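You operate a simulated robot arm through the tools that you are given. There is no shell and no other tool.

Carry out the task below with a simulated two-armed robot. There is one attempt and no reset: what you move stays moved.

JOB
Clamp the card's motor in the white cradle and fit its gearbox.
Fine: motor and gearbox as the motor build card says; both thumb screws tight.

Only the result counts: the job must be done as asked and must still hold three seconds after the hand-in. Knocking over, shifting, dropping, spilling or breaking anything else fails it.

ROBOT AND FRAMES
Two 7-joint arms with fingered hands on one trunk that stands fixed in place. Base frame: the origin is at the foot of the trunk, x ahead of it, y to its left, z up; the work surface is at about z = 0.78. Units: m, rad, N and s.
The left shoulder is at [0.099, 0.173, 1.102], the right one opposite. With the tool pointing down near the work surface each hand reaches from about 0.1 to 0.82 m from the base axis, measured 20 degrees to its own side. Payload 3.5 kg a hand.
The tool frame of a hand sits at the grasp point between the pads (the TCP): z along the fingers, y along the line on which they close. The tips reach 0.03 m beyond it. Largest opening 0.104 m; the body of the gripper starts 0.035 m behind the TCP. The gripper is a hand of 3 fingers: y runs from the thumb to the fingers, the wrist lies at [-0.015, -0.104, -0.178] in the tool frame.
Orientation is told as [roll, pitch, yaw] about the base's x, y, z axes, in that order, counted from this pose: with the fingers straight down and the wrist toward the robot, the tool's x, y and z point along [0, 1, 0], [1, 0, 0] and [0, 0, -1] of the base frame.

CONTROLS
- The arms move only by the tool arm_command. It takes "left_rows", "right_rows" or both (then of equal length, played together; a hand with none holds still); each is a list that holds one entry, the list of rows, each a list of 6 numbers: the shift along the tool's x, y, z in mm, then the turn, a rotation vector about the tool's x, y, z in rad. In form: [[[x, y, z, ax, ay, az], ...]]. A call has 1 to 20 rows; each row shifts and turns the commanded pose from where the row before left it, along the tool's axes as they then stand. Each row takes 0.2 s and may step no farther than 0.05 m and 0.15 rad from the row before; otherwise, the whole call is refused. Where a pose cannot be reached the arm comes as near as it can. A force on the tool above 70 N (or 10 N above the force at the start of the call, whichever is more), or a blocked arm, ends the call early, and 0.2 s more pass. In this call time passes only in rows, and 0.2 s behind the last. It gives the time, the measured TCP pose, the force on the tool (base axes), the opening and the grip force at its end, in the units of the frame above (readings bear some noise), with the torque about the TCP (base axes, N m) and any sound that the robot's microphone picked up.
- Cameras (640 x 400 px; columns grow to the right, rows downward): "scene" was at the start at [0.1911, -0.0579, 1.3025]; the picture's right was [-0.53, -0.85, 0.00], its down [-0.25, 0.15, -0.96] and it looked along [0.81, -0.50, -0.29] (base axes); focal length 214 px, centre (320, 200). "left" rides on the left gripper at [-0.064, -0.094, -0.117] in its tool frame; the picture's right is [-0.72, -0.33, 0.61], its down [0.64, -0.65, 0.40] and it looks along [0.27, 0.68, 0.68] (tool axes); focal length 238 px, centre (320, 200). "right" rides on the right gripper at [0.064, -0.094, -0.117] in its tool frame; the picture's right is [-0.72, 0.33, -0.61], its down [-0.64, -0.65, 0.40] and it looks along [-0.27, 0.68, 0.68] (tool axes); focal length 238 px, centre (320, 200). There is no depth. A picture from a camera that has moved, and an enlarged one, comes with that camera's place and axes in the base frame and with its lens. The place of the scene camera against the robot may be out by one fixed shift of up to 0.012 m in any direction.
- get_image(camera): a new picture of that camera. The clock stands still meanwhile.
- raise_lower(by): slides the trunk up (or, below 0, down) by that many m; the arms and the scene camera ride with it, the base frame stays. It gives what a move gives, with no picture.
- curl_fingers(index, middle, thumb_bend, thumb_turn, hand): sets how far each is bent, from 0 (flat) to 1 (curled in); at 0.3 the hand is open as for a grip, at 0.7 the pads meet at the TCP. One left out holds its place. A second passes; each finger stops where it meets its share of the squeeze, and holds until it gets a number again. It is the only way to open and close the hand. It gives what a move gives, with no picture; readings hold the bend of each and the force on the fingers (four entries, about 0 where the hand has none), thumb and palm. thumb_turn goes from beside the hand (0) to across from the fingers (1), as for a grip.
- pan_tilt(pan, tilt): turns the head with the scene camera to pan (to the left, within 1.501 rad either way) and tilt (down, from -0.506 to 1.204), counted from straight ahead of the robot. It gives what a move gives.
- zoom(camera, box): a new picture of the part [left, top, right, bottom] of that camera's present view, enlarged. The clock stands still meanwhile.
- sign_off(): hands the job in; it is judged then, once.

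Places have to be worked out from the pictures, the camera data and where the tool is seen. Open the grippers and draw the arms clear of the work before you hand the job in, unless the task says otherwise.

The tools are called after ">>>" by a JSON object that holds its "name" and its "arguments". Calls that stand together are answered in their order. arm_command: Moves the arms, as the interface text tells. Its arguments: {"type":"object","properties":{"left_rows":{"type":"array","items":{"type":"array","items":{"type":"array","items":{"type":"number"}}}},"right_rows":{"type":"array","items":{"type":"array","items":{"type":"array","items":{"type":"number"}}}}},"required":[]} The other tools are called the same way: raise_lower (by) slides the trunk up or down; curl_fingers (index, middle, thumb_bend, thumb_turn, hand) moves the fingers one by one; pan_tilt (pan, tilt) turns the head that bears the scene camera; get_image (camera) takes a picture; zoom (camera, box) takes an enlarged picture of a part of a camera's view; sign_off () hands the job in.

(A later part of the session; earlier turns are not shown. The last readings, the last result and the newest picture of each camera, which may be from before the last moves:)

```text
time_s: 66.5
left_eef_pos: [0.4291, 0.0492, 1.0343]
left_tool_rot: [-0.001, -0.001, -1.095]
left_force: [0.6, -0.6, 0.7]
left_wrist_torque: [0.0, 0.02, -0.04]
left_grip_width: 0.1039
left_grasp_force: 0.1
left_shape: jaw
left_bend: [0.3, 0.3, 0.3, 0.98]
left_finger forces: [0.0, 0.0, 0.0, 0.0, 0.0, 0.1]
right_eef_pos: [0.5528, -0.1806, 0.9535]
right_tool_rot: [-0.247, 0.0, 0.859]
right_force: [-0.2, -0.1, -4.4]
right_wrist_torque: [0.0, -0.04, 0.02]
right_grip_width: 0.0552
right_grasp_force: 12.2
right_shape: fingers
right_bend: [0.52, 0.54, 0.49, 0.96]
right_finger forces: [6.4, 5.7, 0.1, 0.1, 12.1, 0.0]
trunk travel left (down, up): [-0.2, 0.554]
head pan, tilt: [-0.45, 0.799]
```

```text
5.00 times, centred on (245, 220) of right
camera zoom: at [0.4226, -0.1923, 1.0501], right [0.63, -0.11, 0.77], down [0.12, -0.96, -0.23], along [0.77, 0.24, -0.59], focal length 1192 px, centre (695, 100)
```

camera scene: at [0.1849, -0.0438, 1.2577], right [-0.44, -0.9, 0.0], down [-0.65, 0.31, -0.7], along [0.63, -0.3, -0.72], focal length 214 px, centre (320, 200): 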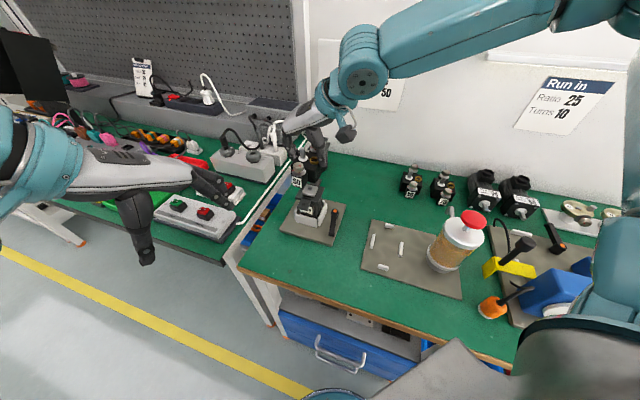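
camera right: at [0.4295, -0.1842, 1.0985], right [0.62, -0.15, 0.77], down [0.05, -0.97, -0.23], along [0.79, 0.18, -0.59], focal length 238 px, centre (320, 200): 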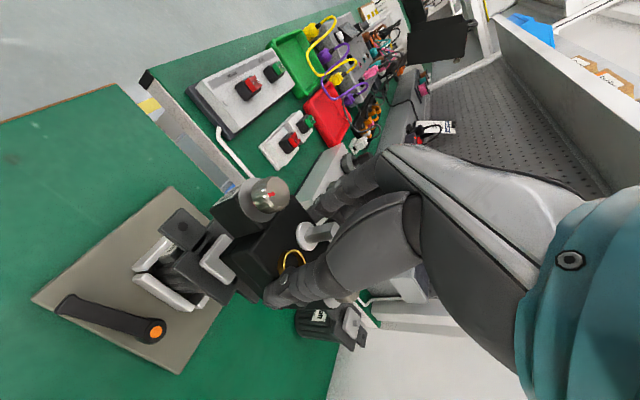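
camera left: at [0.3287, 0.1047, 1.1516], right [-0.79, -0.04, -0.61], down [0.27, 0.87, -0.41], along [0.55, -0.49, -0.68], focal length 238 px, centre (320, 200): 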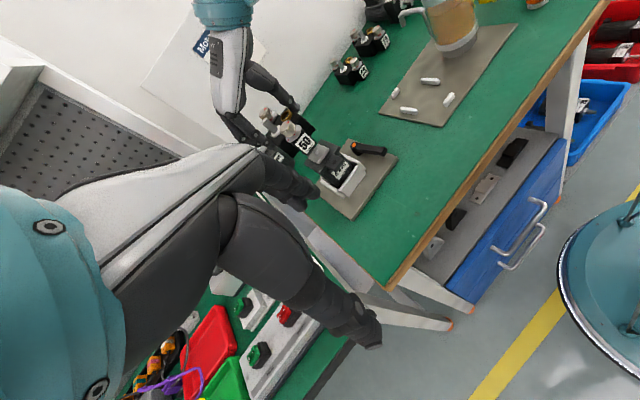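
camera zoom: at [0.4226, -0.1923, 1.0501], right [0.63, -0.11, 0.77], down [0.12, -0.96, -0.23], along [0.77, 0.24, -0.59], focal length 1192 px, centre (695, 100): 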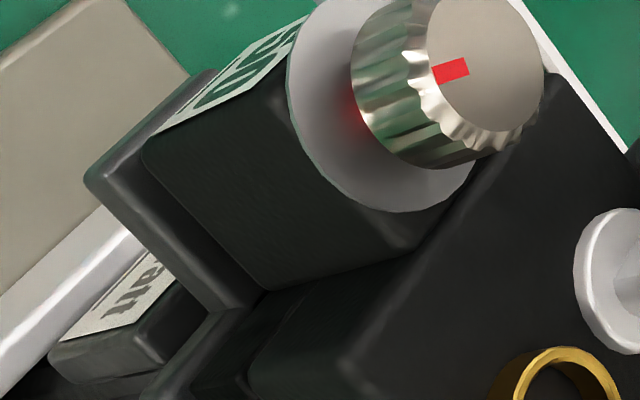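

In the close views the gearbox foot lies within the motor ear, about 0.5–1 mm off centre, which looks acceptable. I continue lowering in 2 mm steps.

>>> {"name": "arm_command", "arguments": {"right_rows": [[[0.5, -0.4, 1.9, 0, 0, 0]]]}}

>>> {"name": "arm_command", "arguments": {"right_rows": [[[0.5, 0, 1.9, 0, 0, 0]]]}}

```text
time_s: 66.9
left_eef_pos: [0.4292, 0.0487, 1.0337]
left_tool_rot: [0.0, -0.001, -1.096]
left_force: [0.1, 0.3, -0.2]
left_wrist_torque: [0.02, -0.03, -0.03]
left_grip_width: 0.1039
left_grasp_force: 0.0
left_shape: jaw
left_bend: [0.3, 0.3, 0.3, 0.98]
left_finger forces: [0.1, 0.0, 0.0, 0.0, 0.0, 0.0]
right_eef_pos: [0.5516, -0.1802, 0.9514]
right_tool_rot: [-0.248, -0.001, 0.863]
right_force: [-0.1, 0.0, -4.0]
right_wrist_torque: [0.01, -0.03, 0.0]
right_grip_width: 0.0547
right_grasp_force: 11.4
right_shape: fingers
right_bend: [0.52, 0.54, 0.49, 0.96]
right_finger forces: [6.4, 5.8, 0.1, 0.0, 12.1, 0.0]
trunk travel left (down, up): [-0.2, 0.554]
head pan, tilt: [-0.45, 0.799]
```

```text
time_s: 67.3
left_eef_pos: [0.4283, 0.0497, 1.0336]
left_tool_rot: [0.0, -0.001, -1.095]
left_force: [-0.4, 0.3, -0.4]
left_wrist_torque: [0.0, -0.03, -0.02]
left_grip_width: 0.1037
left_grasp_force: 0.1
left_shape: jaw
left_bend: [0.3, 0.3, 0.3, 0.98]
left_finger forces: [0.0, 0.0, 0.0, 0.1, 0.1, 0.1]
right_eef_pos: [0.5524, -0.1802, 0.9486]
right_tool_rot: [-0.249, -0.001, 0.862]
right_force: [-0.1, -0.1, -3.7]
right_wrist_torque: [0.01, 0.01, 0.02]
right_grip_width: 0.0547
right_grasp_force: 12.4
right_shape: fingers
right_bend: [0.52, 0.54, 0.49, 0.96]
right_finger forces: [6.4, 5.7, 0.0, 0.1, 12.1, 0.1]
trunk travel left (down, up): [-0.2, 0.554]
head pan, tilt: [-0.45, 0.799]
```

Still free. I continue down in 2 mm steps.

>>> {"name": "arm_command", "arguments": {"right_rows": [[[0.5, 0, 1.9, 0, 0, 0]]]}}

>>> {"name": "arm_command", "arguments": {"right_rows": [[[0.5, 0, 1.9, 0, 0, 0]]]}}

>>> {"name": "zoom", "arguments": {"camera": "left", "box": [300, 120, 370, 180]}}

>>> {"name": "zoom", "arguments": {"camera": "scene", "box": [300, 160, 352, 217]}}

```text
time_s: 67.7
left_eef_pos: [0.429, 0.0493, 1.035]
left_tool_rot: [0.001, 0.0, -1.096]
left_force: [0.0, 0.1, -0.7]
left_wrist_torque: [0.01, -0.04, 0.03]
left_grip_width: 0.1039
left_grasp_force: 0.0
left_shape: jaw
left_bend: [0.3, 0.3, 0.3, 0.98]
left_finger forces: [0.0, 0.0, 0.0, 0.0, 0.1, 0.0]
right_eef_pos: [0.5522, -0.1802, 0.9472]
right_tool_rot: [-0.248, -0.001, 0.86]
right_force: [-0.2, -0.1, -3.5]
right_wrist_torque: [0.02, 0.01, 0.01]
right_grip_width: 0.0549
right_grasp_force: 12.1
right_shape: fingers
right_bend: [0.52, 0.54, 0.49, 0.96]
right_finger forces: [6.4, 5.7, 0.0, 0.0, 12.2, 0.1]
trunk travel left (down, up): [-0.2, 0.554]
head pan, tilt: [-0.45, 0.799]
```

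```text
time_s: 68.1
left_eef_pos: [0.4278, 0.0493, 1.0344]
left_tool_rot: [0.001, -0.002, -1.098]
left_force: [-0.2, -0.3, -0.8]
left_wrist_torque: [0.01, -0.02, 0.07]
left_grip_width: 0.1041
left_grasp_force: 0.1
left_shape: jaw
left_bend: [0.3, 0.3, 0.3, 0.98]
left_finger forces: [0.0, 0.1, 0.0, 0.0, 0.1, 0.0]
right_eef_pos: [0.5522, -0.1805, 0.9456]
right_tool_rot: [-0.25, 0.0, 0.862]
right_force: [0.1, -0.3, -3.3]
right_wrist_torque: [0.02, 0.01, -0.03]
right_grip_width: 0.0551
right_grasp_force: 12.3
right_shape: fingers
right_bend: [0.52, 0.54, 0.49, 0.96]
right_finger forces: [6.5, 5.7, 0.1, 0.0, 12.1, 0.0]
trunk travel left (down, up): [-0.2, 0.554]
head pan, tilt: [-0.45, 0.799]
```

```text
6.67 times, centred on (335, 150) of left
camera zoom: at [0.3287, 0.1045, 1.152], right [-0.79, -0.04, -0.61], down [0.27, 0.87, -0.4], along [0.55, -0.49, -0.68], focal length 1589 px, centre (220, 533)
```

zoom: 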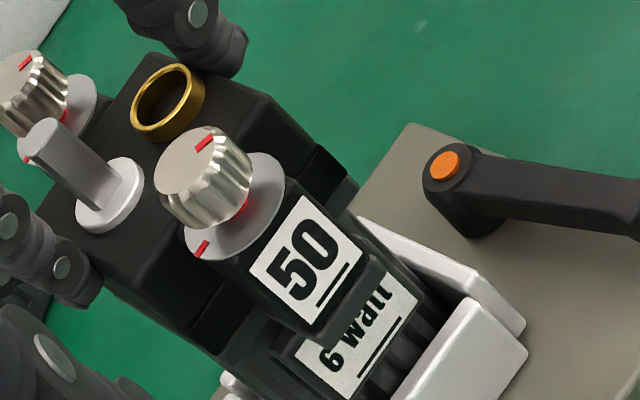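

```text
7.02 times, centred on (326, 188) of scene
camera zoom: at [0.1847, -0.0439, 1.2578], right [-0.44, -0.9, 0.0], down [-0.65, 0.31, -0.7], along [0.63, -0.3, -0.72], focal length 1505 px, centre (278, 281)
```

zoom: 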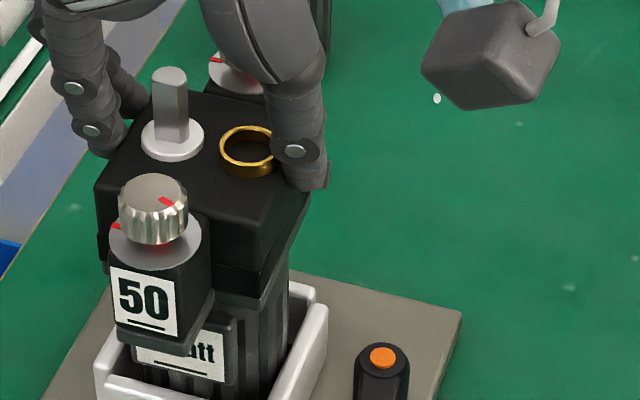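

The gearbox is almost down on the ears and the vertical force is just starting to change. I lower 2 mm more.

>>> {"name": "arm_command", "arguments": {"right_rows": [[[0.5, 0, 1.9, 0, 0, 0]]]}}

>>> {"name": "arm_command", "arguments": {"right_rows": [[[0.4, 0, 1.4, 0, 0, 0]]]}}

>>> {"name": "zoom", "arguments": {"camera": "left", "box": [300, 120, 370, 180]}}

>>> {"name": "zoom", "arguments": {"camera": "right", "box": [190, 170, 330, 290]}}

```text
time_s: 68.5
left_eef_pos: [0.429, 0.0491, 1.0348]
left_tool_rot: [-0.001, -0.001, -1.096]
left_force: [0.0, -0.1, -0.3]
left_wrist_torque: [0.03, -0.04, 0.01]
left_grip_width: 0.1037
left_grasp_force: 0.1
left_shape: jaw
left_bend: [0.3, 0.3, 0.3, 0.98]
left_finger forces: [0.1, 0.1, 0.1, 0.1, 0.1, 0.0]
right_eef_pos: [0.5519, -0.179, 0.944]
right_tool_rot: [-0.249, -0.003, 0.862]
right_force: [0.7, -0.3, 0.9]
right_wrist_torque: [-0.07, 0.05, 0.0]
right_grip_width: 0.0549
right_grasp_force: 13.0
right_shape: fingers
right_bend: [0.52, 0.54, 0.49, 0.96]
right_finger forces: [6.5, 5.8, 0.1, 0.0, 12.3, 0.0]
trunk travel left (down, up): [-0.2, 0.554]
head pan, tilt: [-0.45, 0.799]
```

```text
time_s: 68.9
left_eef_pos: [0.4288, 0.0494, 1.0349]
left_tool_rot: [0.0, -0.001, -1.096]
left_force: [0.3, -0.1, -0.4]
left_wrist_torque: [-0.02, 0.01, 0.01]
left_grip_width: 0.104
left_grasp_force: 0.0
left_shape: jaw
left_bend: [0.3, 0.3, 0.3, 0.98]
left_finger forces: [0.0, 0.1, 0.0, 0.1, 0.0, 0.0]
right_eef_pos: [0.5514, -0.1794, 0.944]
right_tool_rot: [-0.251, -0.003, 0.861]
right_force: [-0.8, -0.2, 7.8]
right_wrist_torque: [-0.08, 0.05, -0.05]
right_grip_width: 0.0547
right_grasp_force: 12.5
right_shape: fingers
right_bend: [0.52, 0.54, 0.49, 0.96]
right_finger forces: [6.5, 5.5, 0.0, 0.0, 12.6, 0.0]
trunk travel left (down, up): [-0.2, 0.554]
head pan, tilt: [-0.45, 0.799]
```

```text
6.67 times, centred on (335, 150) of left
camera zoom: at [0.3279, 0.1047, 1.1525], right [-0.79, -0.04, -0.61], down [0.27, 0.87, -0.4], along [0.55, -0.49, -0.68], focal length 1589 px, centre (220, 533)
```

zoom: 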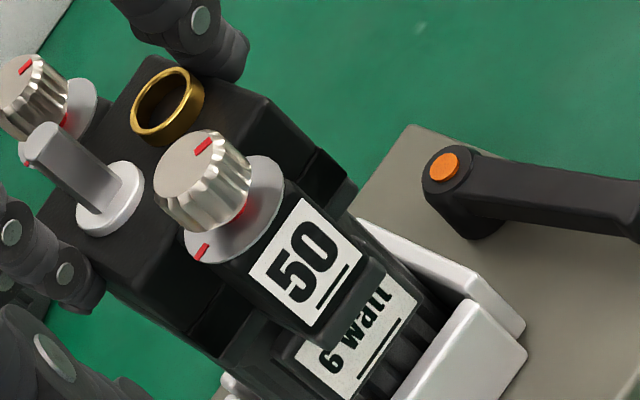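

```text
3.33 times, centred on (260, 230) of right
camera zoom: at [0.4215, -0.192, 1.0406], right [0.62, -0.11, 0.77], down [0.12, -0.96, -0.23], along [0.77, 0.24, -0.59], focal length 794 px, centre (520, 100)
```

zoom: 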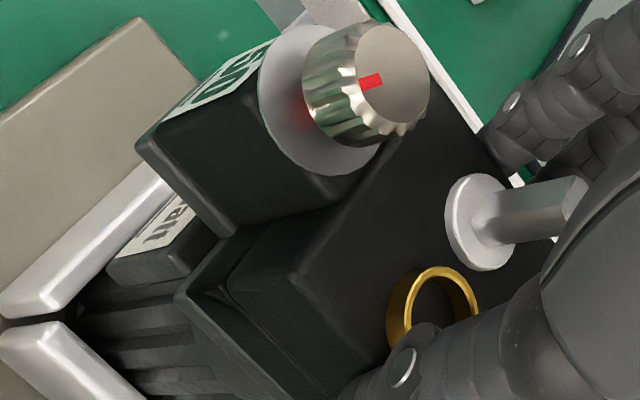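

Contact: the vertical load has risen by about 12 N. I zoom in to see whether the gearbox is flush on the motor flange or held up by the boss.

>>> {"name": "zoom", "arguments": {"camera": "left", "box": [320, 140, 360, 180]}}

>>> {"name": "zoom", "arguments": {"camera": "scene", "box": [310, 185, 345, 215]}}

>>> {"name": "zoom", "arguments": {"camera": "right", "box": [205, 190, 275, 260]}}

>>> {"name": "zoom", "arguments": {"camera": "right", "box": [215, 230, 295, 310]}}

```text
10.00 times, centred on (340, 160) of left
camera zoom: at [0.3279, 0.1047, 1.1525], right [-0.79, -0.04, -0.61], down [0.27, 0.87, -0.4], along [0.55, -0.49, -0.68], focal length 2384 px, centre (120, 600)
```

zoom: 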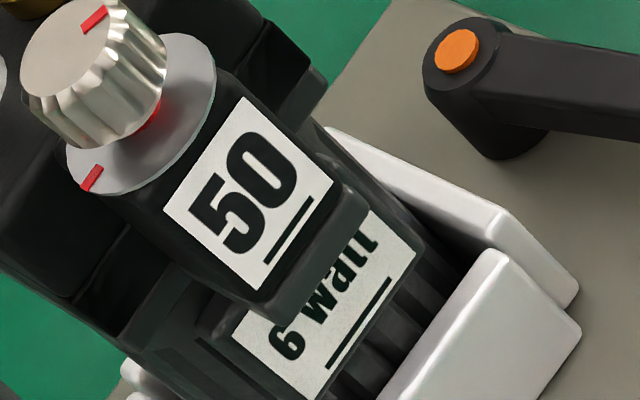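

```text
13.33 times, centred on (328, 200) of scene
camera zoom: at [0.1838, -0.0437, 1.2581], right [-0.44, -0.9, 0.0], down [-0.65, 0.31, -0.7], along [0.63, -0.3, -0.72], focal length 2860 px, centre (220, 200)
```

zoom: 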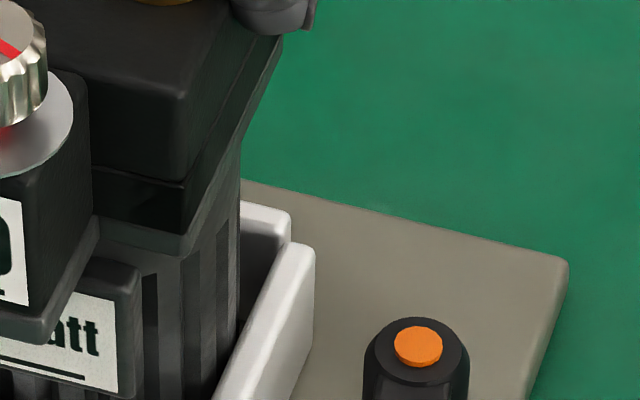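

```text
5.71 times, centred on (240, 225) of right
camera zoom: at [0.4215, -0.192, 1.0406], right [0.62, -0.11, 0.77], down [0.12, -0.96, -0.23], along [0.77, 0.24, -0.59], focal length 1362 px, centre (777, 57)
```

zoom: 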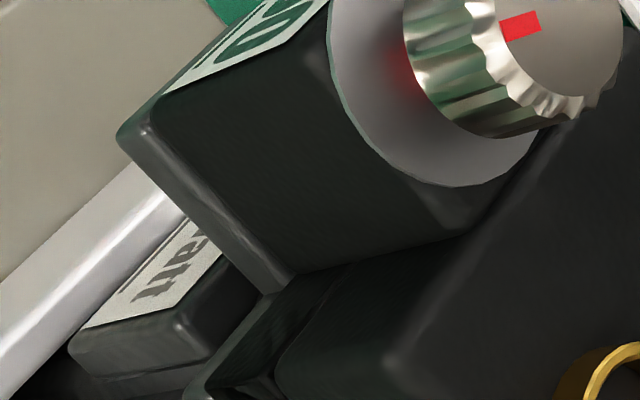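

```text
5.00 times, centred on (255, 270) of right
camera zoom: at [0.4215, -0.192, 1.0406], right [0.62, -0.11, 0.77], down [0.12, -0.96, -0.23], along [0.77, 0.24, -0.59], focal length 1192 px, centre (645, -150)
```

zoom: 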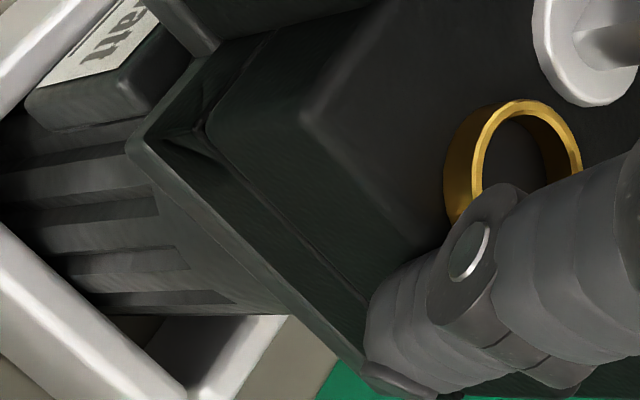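

The gearbox feet sit flush on the motor's ears and flange. I release the grip gently.

>>> {"name": "curl_fingers", "arguments": {"hand": "right", "index": 0.45, "middle": 0.45, "thumb_bend": 0.43}}

>>> {"name": "curl_fingers", "arguments": {"hand": "right", "index": 0.4, "middle": 0.4, "thumb_bend": 0.4}}

>>> {"name": "zoom", "arguments": {"camera": "left", "box": [280, 110, 380, 190]}}

>>> {"name": "zoom", "arguments": {"camera": "right", "box": [190, 170, 350, 300]}}

```text
time_s: 69.9
left_eef_pos: [0.4285, 0.0483, 1.0346]
left_tool_rot: [0.0, 0.0, -1.095]
left_force: [0.0, 0.7, -0.1]
left_wrist_torque: [0.0, -0.01, -0.02]
left_grip_width: 0.1039
left_grasp_force: 0.0
left_shape: jaw
left_bend: [0.3, 0.3, 0.3, 0.98]
left_finger forces: [0.0, 0.1, 0.1, 0.0, 0.0, 0.0]
right_eef_pos: [0.5506, -0.1798, 0.9416]
right_tool_rot: [-0.249, 0.0, 0.862]
right_force: [0.8, 0.7, 0.5]
right_wrist_torque: [0.0, 0.0, 0.0]
right_grip_width: 0.0671
right_grasp_force: 0.0
right_shape: fingers
right_bend: [0.45, 0.45, 0.43, 0.97]
right_finger forces: [0.1, 0.0, 0.0, 0.1, 0.1, 0.0]
trunk travel left (down, up): [-0.2, 0.554]
head pan, tilt: [-0.45, 0.799]
```

```text
time_s: 70.9
left_eef_pos: [0.4291, 0.0481, 1.0352]
left_tool_rot: [-0.001, -0.001, -1.097]
left_force: [-0.3, 0.0, -0.2]
left_wrist_torque: [0.03, -0.02, 0.0]
left_grip_width: 0.1039
left_grasp_force: 0.0
left_shape: jaw
left_bend: [0.3, 0.3, 0.3, 0.98]
left_finger forces: [0.1, 0.0, 0.1, 0.1, 0.0, 0.0]
right_eef_pos: [0.5517, -0.1802, 0.9418]
right_tool_rot: [-0.248, -0.002, 0.862]
right_force: [0.4, -0.5, 0.1]
right_wrist_torque: [0.0, 0.0, 0.01]
right_grip_width: 0.0771
right_grasp_force: 0.1
right_shape: fingers
right_bend: [0.4, 0.4, 0.4, 0.97]
right_finger forces: [0.0, 0.0, 0.1, 0.0, 0.1, 0.1]
trunk travel left (down, up): [-0.2, 0.554]
head pan, tilt: [-0.45, 0.799]
```

```text
5.00 times, centred on (330, 150) of left
camera zoom: at [0.3284, 0.1046, 1.1521], right [-0.79, -0.04, -0.61], down [0.27, 0.87, -0.4], along [0.55, -0.49, -0.68], focal length 1192 px, centre (270, 450)
```

zoom: 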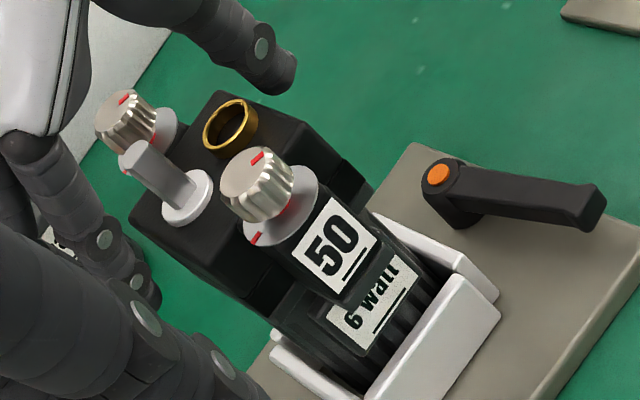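

```text
3.08 times, centred on (270, 235) of right
camera zoom: at [0.4217, -0.1922, 1.0395], right [0.63, -0.11, 0.77], down [0.12, -0.96, -0.23], along [0.77, 0.24, -0.59], focal length 733 px, centre (474, 92)
```

zoom: 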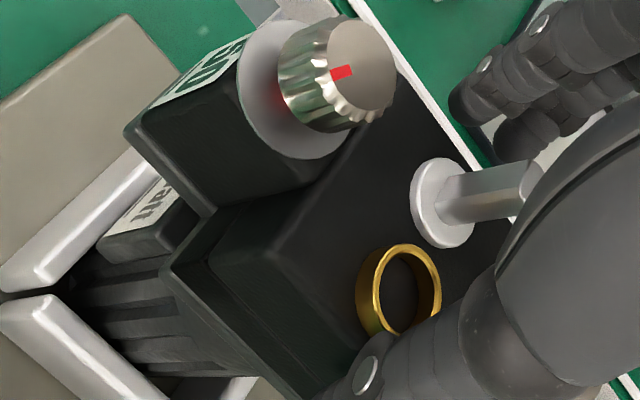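

The gearbox rests on the motor on its own. I raise the right hand, then close the fingers to a narrow pinch in free air to see the fingertip geometry for turning the thumb screws.

>>> {"name": "arm_command", "arguments": {"right_rows": [[[-2.5, 0, -9.7, 0, 0, 0], [-5, 0, -19.4, 0, 0, 0], [-9, 0, -35, 0, 0, 0], [-9, 0, -35, 0, 0, 0]]]}}

>>> {"name": "curl_fingers", "arguments": {"hand": "right", "index": 0.6, "middle": 0.6, "thumb_bend": 0.6}}

>>> {"name": "get_image", "arguments": {"camera": "right"}}

>>> {"name": "zoom", "arguments": {"camera": "scene", "box": [280, 100, 370, 220]}}

>>> {"name": "zoom", "arguments": {"camera": "left", "box": [220, 40, 380, 190]}}

```text
time_s: 71.9
left_eef_pos: [0.4277, 0.049, 1.0348]
left_tool_rot: [0.001, 0.001, -1.096]
left_force: [0.3, 0.0, -0.6]
left_wrist_torque: [0.02, 0.03, 0.01]
left_grip_width: 0.1037
left_grasp_force: 0.1
left_shape: jaw
left_bend: [0.3, 0.3, 0.3, 0.98]
left_finger forces: [0.0, 0.0, 0.1, 0.0, 0.1, 0.0]
right_eef_pos: [0.5508, -0.1805, 1.0443]
right_tool_rot: [-0.249, 0.0, 0.861]
right_force: [0.0, -0.7, -0.3]
right_wrist_torque: [0.0, 0.0, 0.03]
right_grip_width: 0.0778
right_grasp_force: 0.0
right_shape: fingers
right_bend: [0.4, 0.4, 0.4, 0.97]
right_finger forces: [0.0, 0.0, 0.0, 0.0, 0.0, 0.0]
trunk travel left (down, up): [-0.2, 0.554]
head pan, tilt: [-0.45, 0.799]
```

```text
time_s: 72.9
left_eef_pos: [0.4287, 0.0481, 1.0359]
left_tool_rot: [0.0, -0.001, -1.096]
left_force: [0.2, -0.2, 0.2]
left_wrist_torque: [-0.03, -0.02, -0.02]
left_grip_width: 0.1039
left_grasp_force: 0.1
left_shape: jaw
left_bend: [0.3, 0.3, 0.3, 0.98]
left_finger forces: [0.1, 0.0, 0.0, 0.1, 0.0, 0.1]
right_eef_pos: [0.5509, -0.1798, 1.0447]
right_tool_rot: [-0.25, 0.0, 0.862]
right_force: [-0.1, 0.3, -0.4]
right_wrist_torque: [0.02, 0.02, 0.0]
right_grip_width: 0.0267
right_grasp_force: 0.1
right_shape: fingers
right_bend: [0.6, 0.6, 0.6, 0.97]
right_finger forces: [0.0, 0.0, 0.1, 0.0, 0.0, 0.1]
trunk travel left (down, up): [-0.2, 0.554]
head pan, tilt: [-0.45, 0.799]
```

```text
taken
camera right: at [0.4214, -0.1925, 1.1417], right [0.63, -0.11, 0.77], down [0.12, -0.96, -0.23], along [0.77, 0.24, -0.59], focal length 238 px, centre (320, 200)
```

right: 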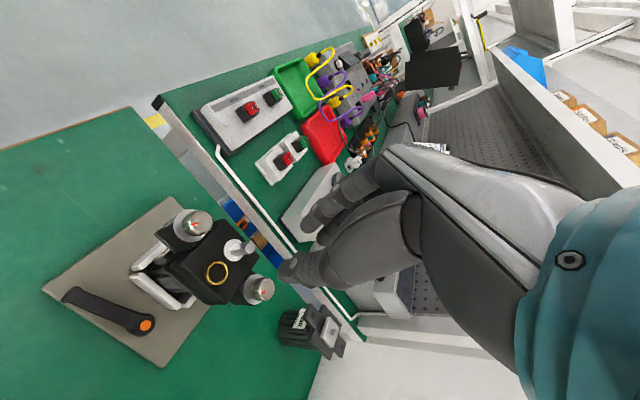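

```text
3.33 times, centred on (325, 160) of scene
camera zoom: at [0.1844, -0.0438, 1.2578], right [-0.44, -0.9, 0.0], down [-0.65, 0.31, -0.7], along [0.63, -0.3, -0.72], focal length 715 px, centre (303, 333)
```

zoom: 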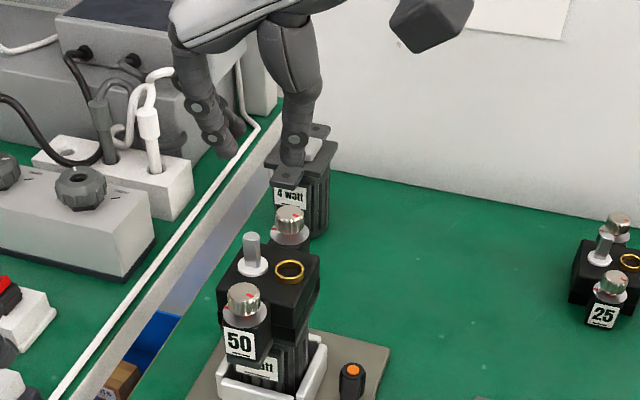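

```text
2.67 times, centred on (300, 115) of left
camera zoom: at [0.3284, 0.1046, 1.1521], right [-0.79, -0.04, -0.61], down [0.27, 0.87, -0.4], along [0.55, -0.49, -0.68], focal length 636 px, centre (373, 427)
```

zoom: 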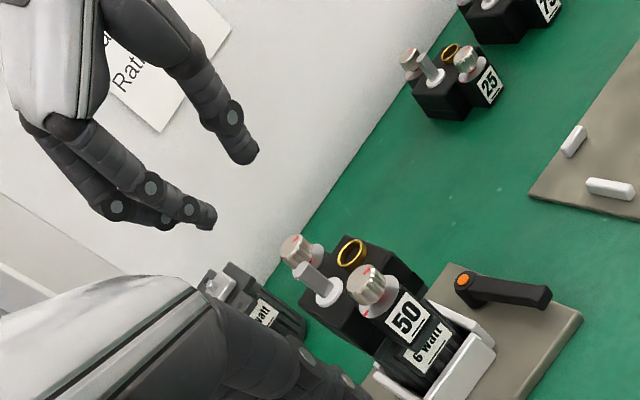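

I zoom on the fingertips in both hand cameras to locate the tips relative to the tool point.

>>> {"name": "zoom", "arguments": {"camera": "right", "box": [260, 160, 420, 300]}}

>>> {"name": "zoom", "arguments": {"camera": "left", "box": [240, 60, 330, 140]}}

>>> {"name": "zoom", "arguments": {"camera": "scene", "box": [320, 100, 390, 160]}}

```text
2.86 times, centred on (340, 230) of right
camera zoom: at [0.4214, -0.1925, 1.1417], right [0.63, -0.11, 0.77], down [0.12, -0.96, -0.23], along [0.77, 0.24, -0.59], focal length 681 px, centre (263, 114)
```

zoom: 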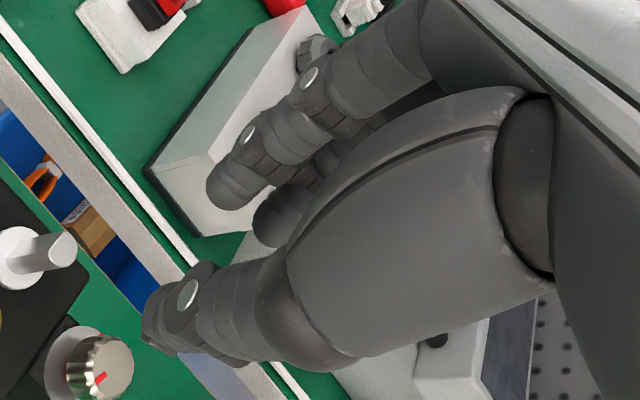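

```text
5.00 times, centred on (285, 100) of left
camera zoom: at [0.3284, 0.1046, 1.1521], right [-0.79, -0.04, -0.61], down [0.27, 0.87, -0.4], along [0.55, -0.49, -0.68], focal length 1192 px, centre (495, 700)
```

zoom: 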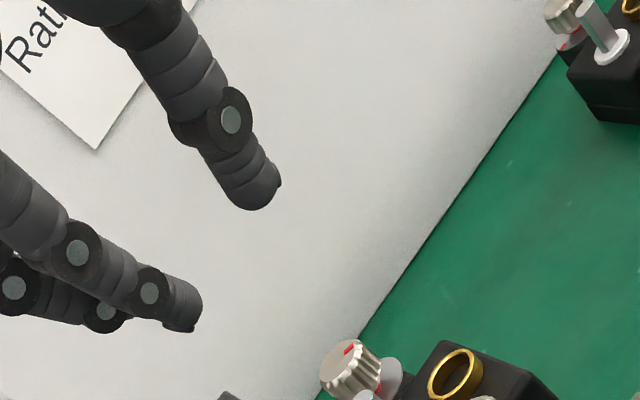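

```text
6.67 times, centred on (355, 130) of scene
camera zoom: at [0.1844, -0.0438, 1.2578], right [-0.44, -0.9, 0.0], down [-0.65, 0.31, -0.7], along [0.63, -0.3, -0.72], focal length 1430 px, centre (87, 667)
```

zoom: 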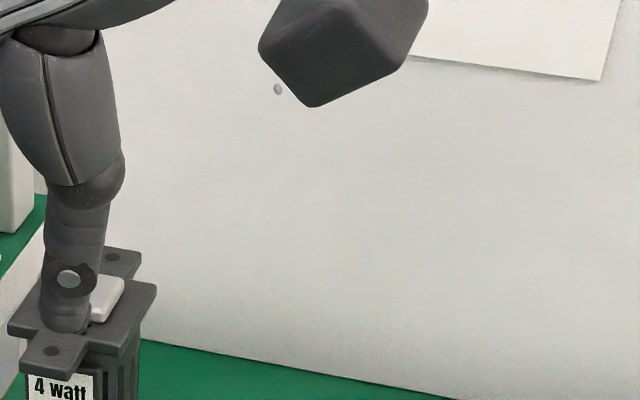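

Fingertips reach about 36 mm beyond the tool point, with index and thumb directly opposed. I now measure both knobs on the seated gearbox from this view.

>>> {"name": "zoom", "arguments": {"camera": "right", "box": [130, 180, 310, 330]}}

>>> {"name": "zoom", "arguments": {"camera": "left", "box": [310, 115, 390, 185]}}

>>> {"name": "zoom", "arguments": {"camera": "scene", "box": [305, 155, 355, 215]}}

```text
2.67 times, centred on (220, 255) of right
camera zoom: at [0.4214, -0.1925, 1.1417], right [0.63, -0.11, 0.77], down [0.12, -0.96, -0.23], along [0.77, 0.24, -0.59], focal length 636 px, centre (587, 53)
```

zoom: 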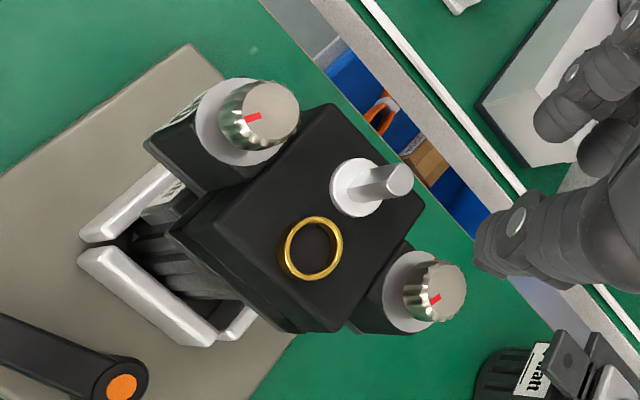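

```text
5.71 times, centred on (350, 150) of left
camera zoom: at [0.3284, 0.1046, 1.1521], right [-0.79, -0.04, -0.61], down [0.27, 0.87, -0.4], along [0.55, -0.49, -0.68], focal length 1362 px, centre (149, 486)
```

zoom: 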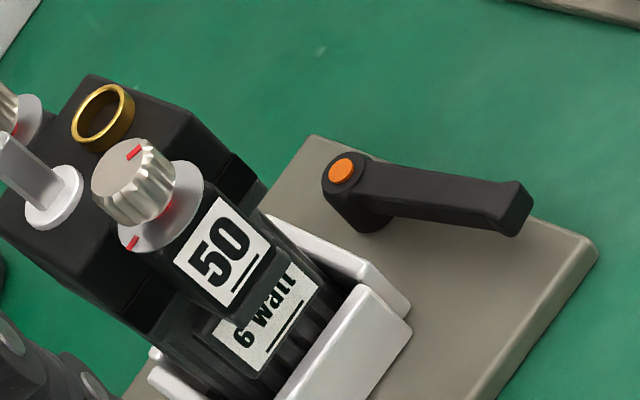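

```text
6.67 times, centred on (330, 185) of scene
camera zoom: at [0.1844, -0.0438, 1.2578], right [-0.44, -0.9, 0.0], down [-0.65, 0.31, -0.7], along [0.63, -0.3, -0.72], focal length 1430 px, centre (253, 300)
```

zoom: 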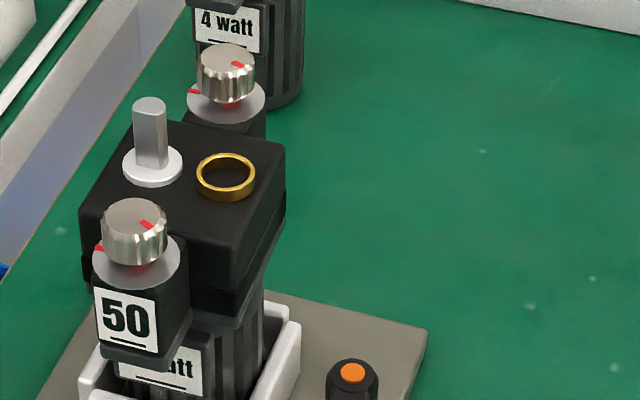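

The gearbox is aligned with the motor within about 1 mm. The knobs are at (0.473, 0.258) and (0.5656, 0.2586), with tops at z≈0.9385. I untilt the hand and turn it to a large positive yaw, so a clockwise stroke has room.

>>> {"name": "arm_command", "arguments": {"right_rows": [[[0, 0, 0, 0, 0.125, 0], [0, 0, 0, 0, 0.125, 0], [0, 0, 0, 0, 0, -0.1475], [0, 0, 0, 0, 0, -0.1475], [0, 0, 0, 0, 0, -0.1475], [0, 0, 0, 0, 0, -0.1475]]]}}

```text
time_s: 74.3
left_eef_pos: [0.4296, 0.0495, 1.0344]
left_tool_rot: [-0.002, 0.0, -1.095]
left_force: [0.5, 0.5, 0.1]
left_wrist_torque: [-0.02, 0.02, -0.05]
left_grip_width: 0.1041
left_grasp_force: 0.0
left_shape: jaw
left_bend: [0.3, 0.3, 0.3, 0.98]
left_finger forces: [0.0, 0.0, 0.0, 0.0, 0.0, 0.0]
right_eef_pos: [0.5539, -0.1801, 1.0452]
right_tool_rot: [0.002, 0.0, 1.455]
right_force: [0.4, -0.3, -0.1]
right_wrist_torque: [0.02, -0.02, 0.03]
right_grip_width: 0.0268
right_grasp_force: 0.0
right_shape: fingers
right_bend: [0.6, 0.6, 0.6, 0.97]
right_finger forces: [0.0, 0.0, 0.1, 0.1, 0.0, 0.0]
trunk travel left (down, up): [-0.2, 0.554]
head pan, tilt: [-0.45, 0.799]
```

Yaw 1.455 is reachable. I open the pinch slightly and move over the near knob, stopping 3 cm above grip height to check.

>>> {"name": "curl_fingers", "arguments": {"hand": "right", "index": 0.55, "middle": 0.57, "thumb_bend": 0.55}}

>>> {"name": "arm_command", "arguments": {"right_rows": [[[18, 12.5, 0, 0, 0, 0], [18, 12.6, 0, 0, 0, 0], [0, 0, 28, 0, 0, 0], [0, 0, 27, 0, 0, 0]]]}}

>>> {"name": "zoom", "arguments": {"camera": "left", "box": [270, 60, 390, 170]}}

>>> {"name": "get_image", "arguments": {"camera": "right"}}

>>> {"name": "zoom", "arguments": {"camera": "scene", "box": [280, 120, 370, 220]}}

```text
time_s: 75.3
left_eef_pos: [0.4285, 0.049, 1.0345]
left_tool_rot: [-0.001, -0.001, -1.095]
left_force: [-0.6, 0.1, 0.1]
left_wrist_torque: [-0.03, -0.01, 0.0]
left_grip_width: 0.1036
left_grasp_force: 0.1
left_shape: jaw
left_bend: [0.3, 0.3, 0.3, 0.98]
left_finger forces: [0.0, 0.2, 0.0, 0.1, 0.1, 0.0]
right_eef_pos: [0.5521, -0.1797, 1.044]
right_tool_rot: [0.0, -0.001, 1.451]
right_force: [0.1, -0.3, 0.5]
right_wrist_torque: [0.0, -0.03, -0.02]
right_grip_width: 0.0385
right_grasp_force: 0.0
right_shape: fingers
right_bend: [0.55, 0.56, 0.55, 0.97]
right_finger forces: [0.0, 0.1, 0.0, 0.0, 0.0, 0.0]
trunk travel left (down, up): [-0.2, 0.554]
head pan, tilt: [-0.45, 0.799]
```

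```text
time_s: 76.3
left_eef_pos: [0.4299, 0.0494, 1.0345]
left_tool_rot: [-0.002, 0.0, -1.096]
left_force: [-0.3, 0.1, 0.0]
left_wrist_torque: [-0.02, 0.01, -0.02]
left_grip_width: 0.1041
left_grasp_force: 0.0
left_shape: jaw
left_bend: [0.3, 0.3, 0.3, 0.98]
left_finger forces: [0.1, 0.0, 0.1, 0.0, 0.0, 0.0]
right_eef_pos: [0.5199, -0.1507, 0.9889]
right_tool_rot: [0.001, 0.001, 1.45]
right_force: [0.5, 0.2, -0.2]
right_wrist_torque: [0.01, 0.02, 0.01]
right_grip_width: 0.0386
right_grasp_force: 0.0
right_shape: fingers
right_bend: [0.55, 0.56, 0.55, 0.97]
right_finger forces: [0.0, 0.0, 0.1, 0.1, 0.0, 0.1]
trunk travel left (down, up): [-0.2, 0.554]
head pan, tilt: [-0.45, 0.799]
```

```text
3.64 times, centred on (330, 115) of left
camera zoom: at [0.3286, 0.1046, 1.1521], right [-0.79, -0.04, -0.61], down [0.27, 0.87, -0.4], along [0.55, -0.49, -0.68], focal length 867 px, centre (284, 509)
```

zoom: 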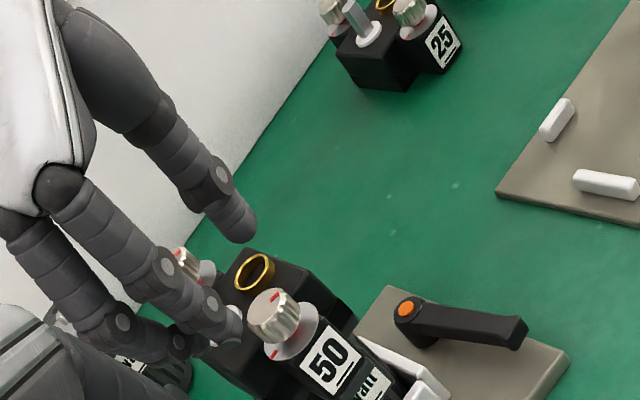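

```text
taken
camera right: at [0.4451, -0.2364, 1.106], right [0.75, 0.24, 0.61], down [0.56, -0.72, -0.4], along [0.35, 0.65, -0.68], focal length 238 px, centre (320, 200)
```

right: 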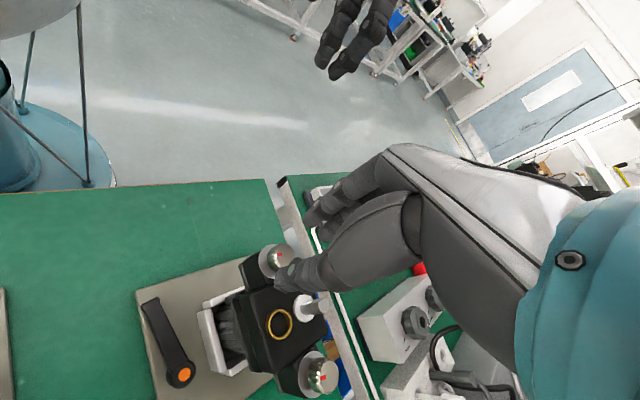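

```text
4.00 times, centred on (325, 170) of scene
camera zoom: at [0.1845, -0.0439, 1.2578], right [-0.44, -0.9, 0.0], down [-0.65, 0.31, -0.7], along [0.63, -0.3, -0.72], focal length 858 px, centre (300, 320)
```

zoom: 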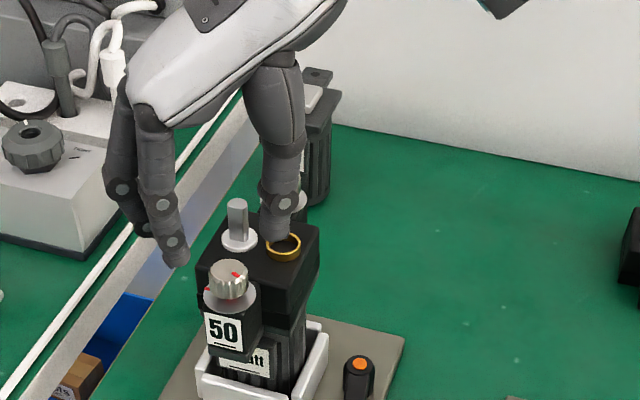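

I zoom in around the near knob in the right and left views to centre the pinch on it.

>>> {"name": "zoom", "arguments": {"camera": "right", "box": [220, 190, 360, 310]}}

>>> {"name": "zoom", "arguments": {"camera": "left", "box": [300, 100, 370, 170]}}

```text
3.33 times, centred on (290, 250) of right
camera zoom: at [0.4451, -0.2364, 1.106], right [0.75, 0.24, 0.61], down [0.56, -0.72, -0.4], along [0.35, 0.65, -0.68], focal length 794 px, centre (420, 33)
```

zoom: 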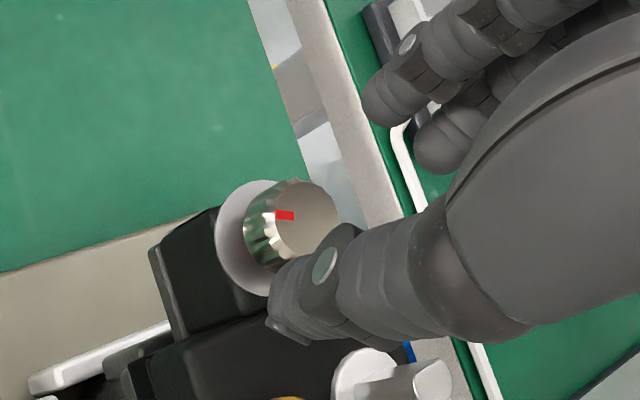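

```text
5.71 times, centred on (335, 135) of left
camera zoom: at [0.3286, 0.1046, 1.1521], right [-0.79, -0.04, -0.61], down [0.27, 0.87, -0.4], along [0.55, -0.49, -0.68], focal length 1362 px, centre (234, 571)
```

zoom: 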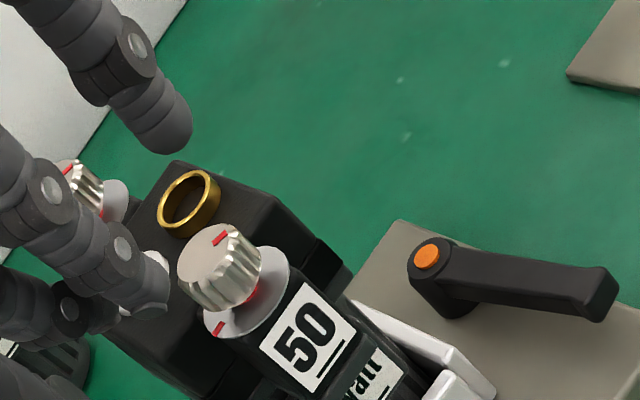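

The pinch midpoint (0.4725, 0.258) matches the knob centre. I lower 25 mm so the tips are beside the knob, just above its washer.

>>> {"name": "arm_command", "arguments": {"right_rows": [[[0, 0, 10, 0, 0, 0], [0, 0, 8, 0, 0, 0], [0, 0, 7, 0, 0, 0]]]}}

>>> {"name": "zoom", "arguments": {"camera": "left", "box": [300, 100, 370, 170]}}

>>> {"name": "zoom", "arguments": {"camera": "right", "box": [220, 190, 360, 310]}}

>>> {"name": "zoom", "arguments": {"camera": "scene", "box": [305, 150, 355, 210]}}

```text
time_s: 77.1
left_eef_pos: [0.4298, 0.0488, 1.0337]
left_tool_rot: [-0.001, -0.001, -1.095]
left_force: [-0.5, -0.6, 0.2]
left_wrist_torque: [-0.03, 0.02, 0.01]
left_grip_width: 0.1039
left_grasp_force: 0.0
left_shape: jaw
left_bend: [0.3, 0.3, 0.3, 0.98]
left_finger forces: [0.1, 0.0, 0.0, 0.0, 0.1, 0.1]
right_eef_pos: [0.5178, -0.1506, 0.9639]
right_tool_rot: [0.0, 0.0, 1.451]
right_force: [-0.2, 0.2, 0.7]
right_wrist_torque: [0.01, -0.01, 0.01]
right_grip_width: 0.0386
right_grasp_force: 0.0
right_shape: fingers
right_bend: [0.55, 0.56, 0.55, 0.97]
right_finger forces: [0.1, 0.1, 0.0, 0.0, 0.0, 0.0]
trunk travel left (down, up): [-0.2, 0.554]
head pan, tilt: [-0.45, 0.799]
```

```text
5.71 times, centred on (335, 135) of left
camera zoom: at [0.3285, 0.1046, 1.1521], right [-0.79, -0.04, -0.61], down [0.27, 0.87, -0.4], along [0.55, -0.49, -0.68], focal length 1362 px, centre (234, 571)
```

zoom: 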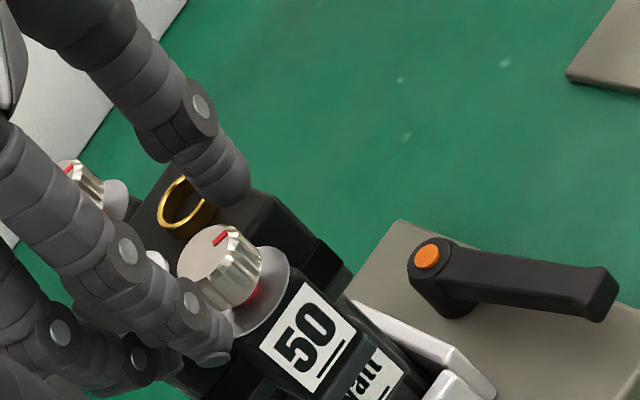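

```text
3.33 times, centred on (290, 250) of right
camera zoom: at [0.4448, -0.2369, 1.081], right [0.75, 0.24, 0.61], down [0.56, -0.72, -0.4], along [0.35, 0.65, -0.68], focal length 794 px, centre (420, 33)
```

zoom: 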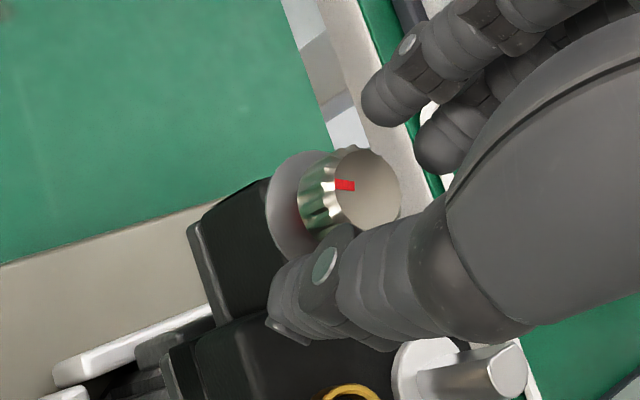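

```text
6.67 times, centred on (330, 180) of scene
camera zoom: at [0.1844, -0.0438, 1.2578], right [-0.44, -0.9, 0.0], down [-0.65, 0.31, -0.7], along [0.63, -0.3, -0.72], focal length 1430 px, centre (253, 333)
```

zoom: 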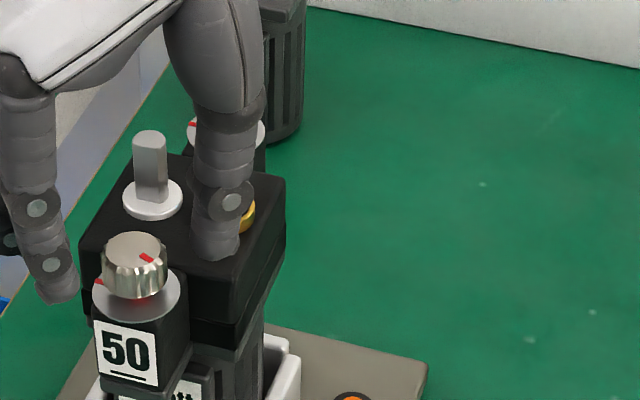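

The knob stands between index and thumb. I close these two on it, leaving the middle finger back.

>>> {"name": "curl_fingers", "arguments": {"hand": "right", "index": 0.7, "thumb_bend": 0.7}}

>>> {"name": "zoom", "arguments": {"camera": "left", "box": [300, 100, 370, 170]}}

>>> {"name": "zoom", "arguments": {"camera": "right", "box": [220, 190, 360, 310]}}

>>> {"name": "zoom", "arguments": {"camera": "scene", "box": [305, 150, 355, 210]}}

```text
time_s: 78.1
left_eef_pos: [0.4285, 0.0485, 1.0339]
left_tool_rot: [0.001, -0.001, -1.096]
left_force: [-0.3, -0.5, 0.5]
left_wrist_torque: [-0.01, 0.05, 0.03]
left_grip_width: 0.104
left_grasp_force: 0.1
left_shape: jaw
left_bend: [0.3, 0.3, 0.3, 0.98]
left_finger forces: [0.0, 0.1, 0.1, 0.1, 0.0, 0.0]
right_eef_pos: [0.5191, -0.1511, 0.9649]
right_tool_rot: [0.0, 0.0, 1.452]
right_force: [-0.5, 0.1, -0.5]
right_wrist_torque: [0.01, 0.01, 0.04]
right_grip_width: 0.0168
right_grasp_force: 4.7
right_shape: fingers
right_bend: [0.64, 0.56, 0.65, 0.97]
right_finger forces: [4.8, 0.1, 0.0, 0.0, 4.8, 0.1]
trunk travel left (down, up): [-0.2, 0.554]
head pan, tilt: [-0.45, 0.799]
```

```text
5.71 times, centred on (335, 135) of left
camera zoom: at [0.3285, 0.1046, 1.1521], right [-0.79, -0.04, -0.61], down [0.27, 0.87, -0.4], along [0.55, -0.49, -0.68], focal length 1362 px, centre (234, 571)
```

zoom: 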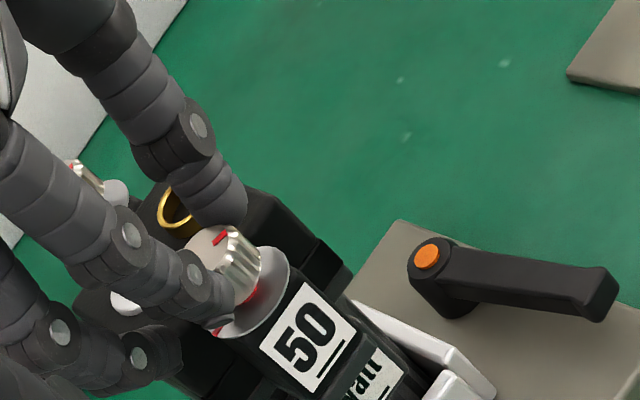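

```text
3.33 times, centred on (290, 250) of right
camera zoom: at [0.4448, -0.2369, 1.0811], right [0.75, 0.24, 0.61], down [0.56, -0.72, -0.4], along [0.35, 0.65, -0.68], focal length 794 px, centre (420, 33)
```

zoom: 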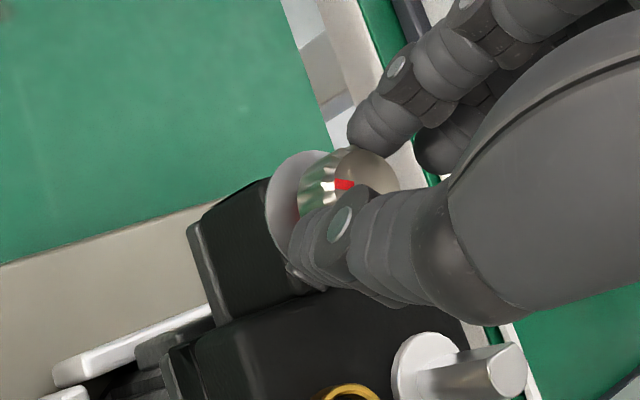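

```text
6.67 times, centred on (330, 180) of scene
camera zoom: at [0.1844, -0.0438, 1.2578], right [-0.44, -0.9, 0.0], down [-0.65, 0.31, -0.7], along [0.63, -0.3, -0.72], focal length 1430 px, centre (253, 333)
```

zoom: 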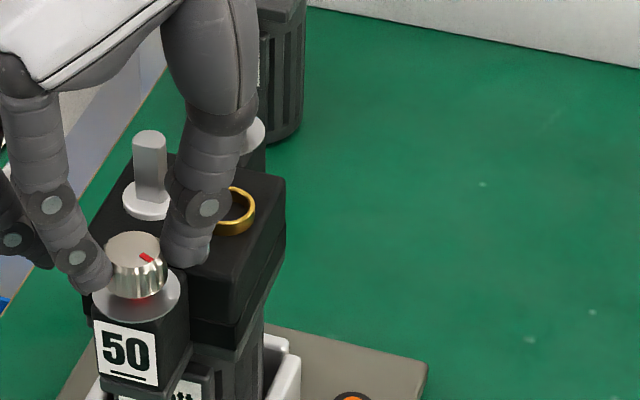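

The knob is pinched with about 5 N. I increase the squeeze and turn clockwise about the knob axis by 0.45 rad as a first test.

>>> {"name": "curl_fingers", "arguments": {"hand": "right", "index": 0.78, "thumb_bend": 0.78}}

>>> {"name": "arm_command", "arguments": {"right_rows": [[[-0.2, -0.5, 0, 0, 0, 0.15], [-0.2, -0.5, 0, 0, 0, 0.15], [-0.2, -0.5, 0, 0, 0, 0.15]]]}}

>>> {"name": "zoom", "arguments": {"camera": "left", "box": [300, 100, 370, 170]}}

>>> {"name": "zoom", "arguments": {"camera": "scene", "box": [305, 150, 355, 210]}}

```text
time_s: 79.1
left_eef_pos: [0.4288, 0.0496, 1.0345]
left_tool_rot: [-0.001, 0.001, -1.095]
left_force: [-0.4, -0.9, 0.2]
left_wrist_torque: [-0.01, 0.01, 0.01]
left_grip_width: 0.1038
left_grasp_force: 0.0
left_shape: jaw
left_bend: [0.3, 0.3, 0.3, 0.98]
left_finger forces: [0.0, 0.1, 0.0, 0.0, 0.0, 0.0]
right_eef_pos: [0.5196, -0.152, 0.9638]
right_tool_rot: [0.0, -0.002, 1.451]
right_force: [2.1, -3.2, 0.2]
right_wrist_torque: [-0.08, -0.06, 0.02]
right_grip_width: 0.0151
right_grasp_force: 12.0
right_shape: fingers
right_bend: [0.71, 0.56, 0.67, 0.97]
right_finger forces: [10.9, 0.0, 0.0, 0.0, 14.0, 0.0]
trunk travel left (down, up): [-0.2, 0.554]
head pan, tilt: [-0.45, 0.799]
```

```text
time_s: 79.9
left_eef_pos: [0.4296, 0.0489, 1.0342]
left_tool_rot: [0.0, 0.001, -1.097]
left_force: [0.3, 0.2, -0.4]
left_wrist_torque: [0.01, -0.01, 0.01]
left_grip_width: 0.104
left_grasp_force: 0.2
left_shape: jaw
left_bend: [0.3, 0.3, 0.3, 0.98]
left_finger forces: [0.0, 0.0, 0.0, 0.0, 0.0, 0.0]
right_eef_pos: [0.5199, -0.1518, 0.9639]
right_tool_rot: [0.003, 0.001, 1.001]
right_force: [0.1, -0.7, 0.5]
right_wrist_torque: [-0.05, -0.02, 0.03]
right_grip_width: 0.0149
right_grasp_force: 13.2
right_shape: fingers
right_bend: [0.71, 0.56, 0.68, 0.97]
right_finger forces: [12.1, 0.0, 0.1, 0.0, 12.9, 0.0]
trunk travel left (down, up): [-0.2, 0.554]
head pan, tilt: [-0.45, 0.799]
```

```text
5.71 times, centred on (335, 135) of left
camera zoom: at [0.3286, 0.1045, 1.1521], right [-0.79, -0.04, -0.61], down [0.27, 0.87, -0.4], along [0.55, -0.49, -0.68], focal length 1362 px, centre (234, 571)
```

zoom: 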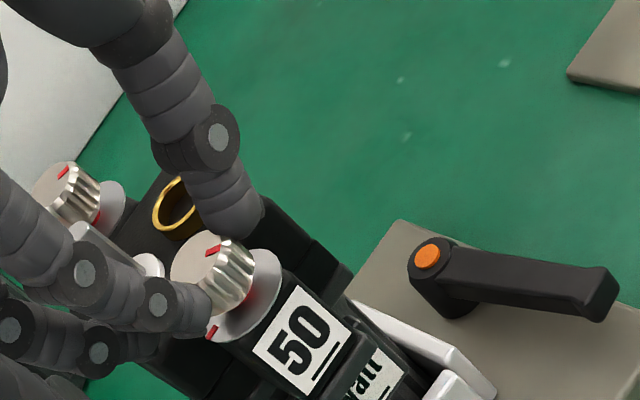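

```text
6.67 times, centred on (330, 180) of scene
camera zoom: at [0.1846, -0.0439, 1.2578], right [-0.44, -0.9, 0.0], down [-0.65, 0.31, -0.7], along [0.63, -0.3, -0.72], focal length 1430 px, centre (253, 333)
```

zoom: 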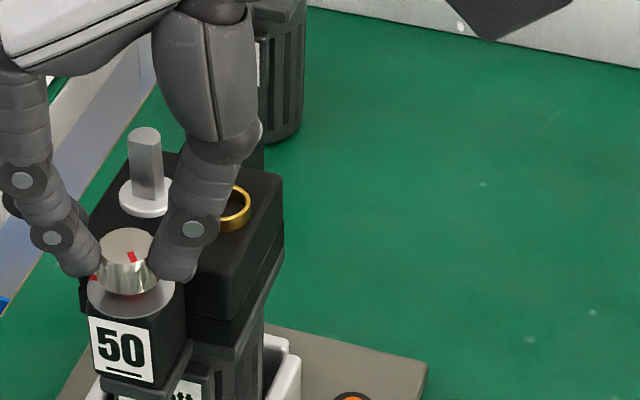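

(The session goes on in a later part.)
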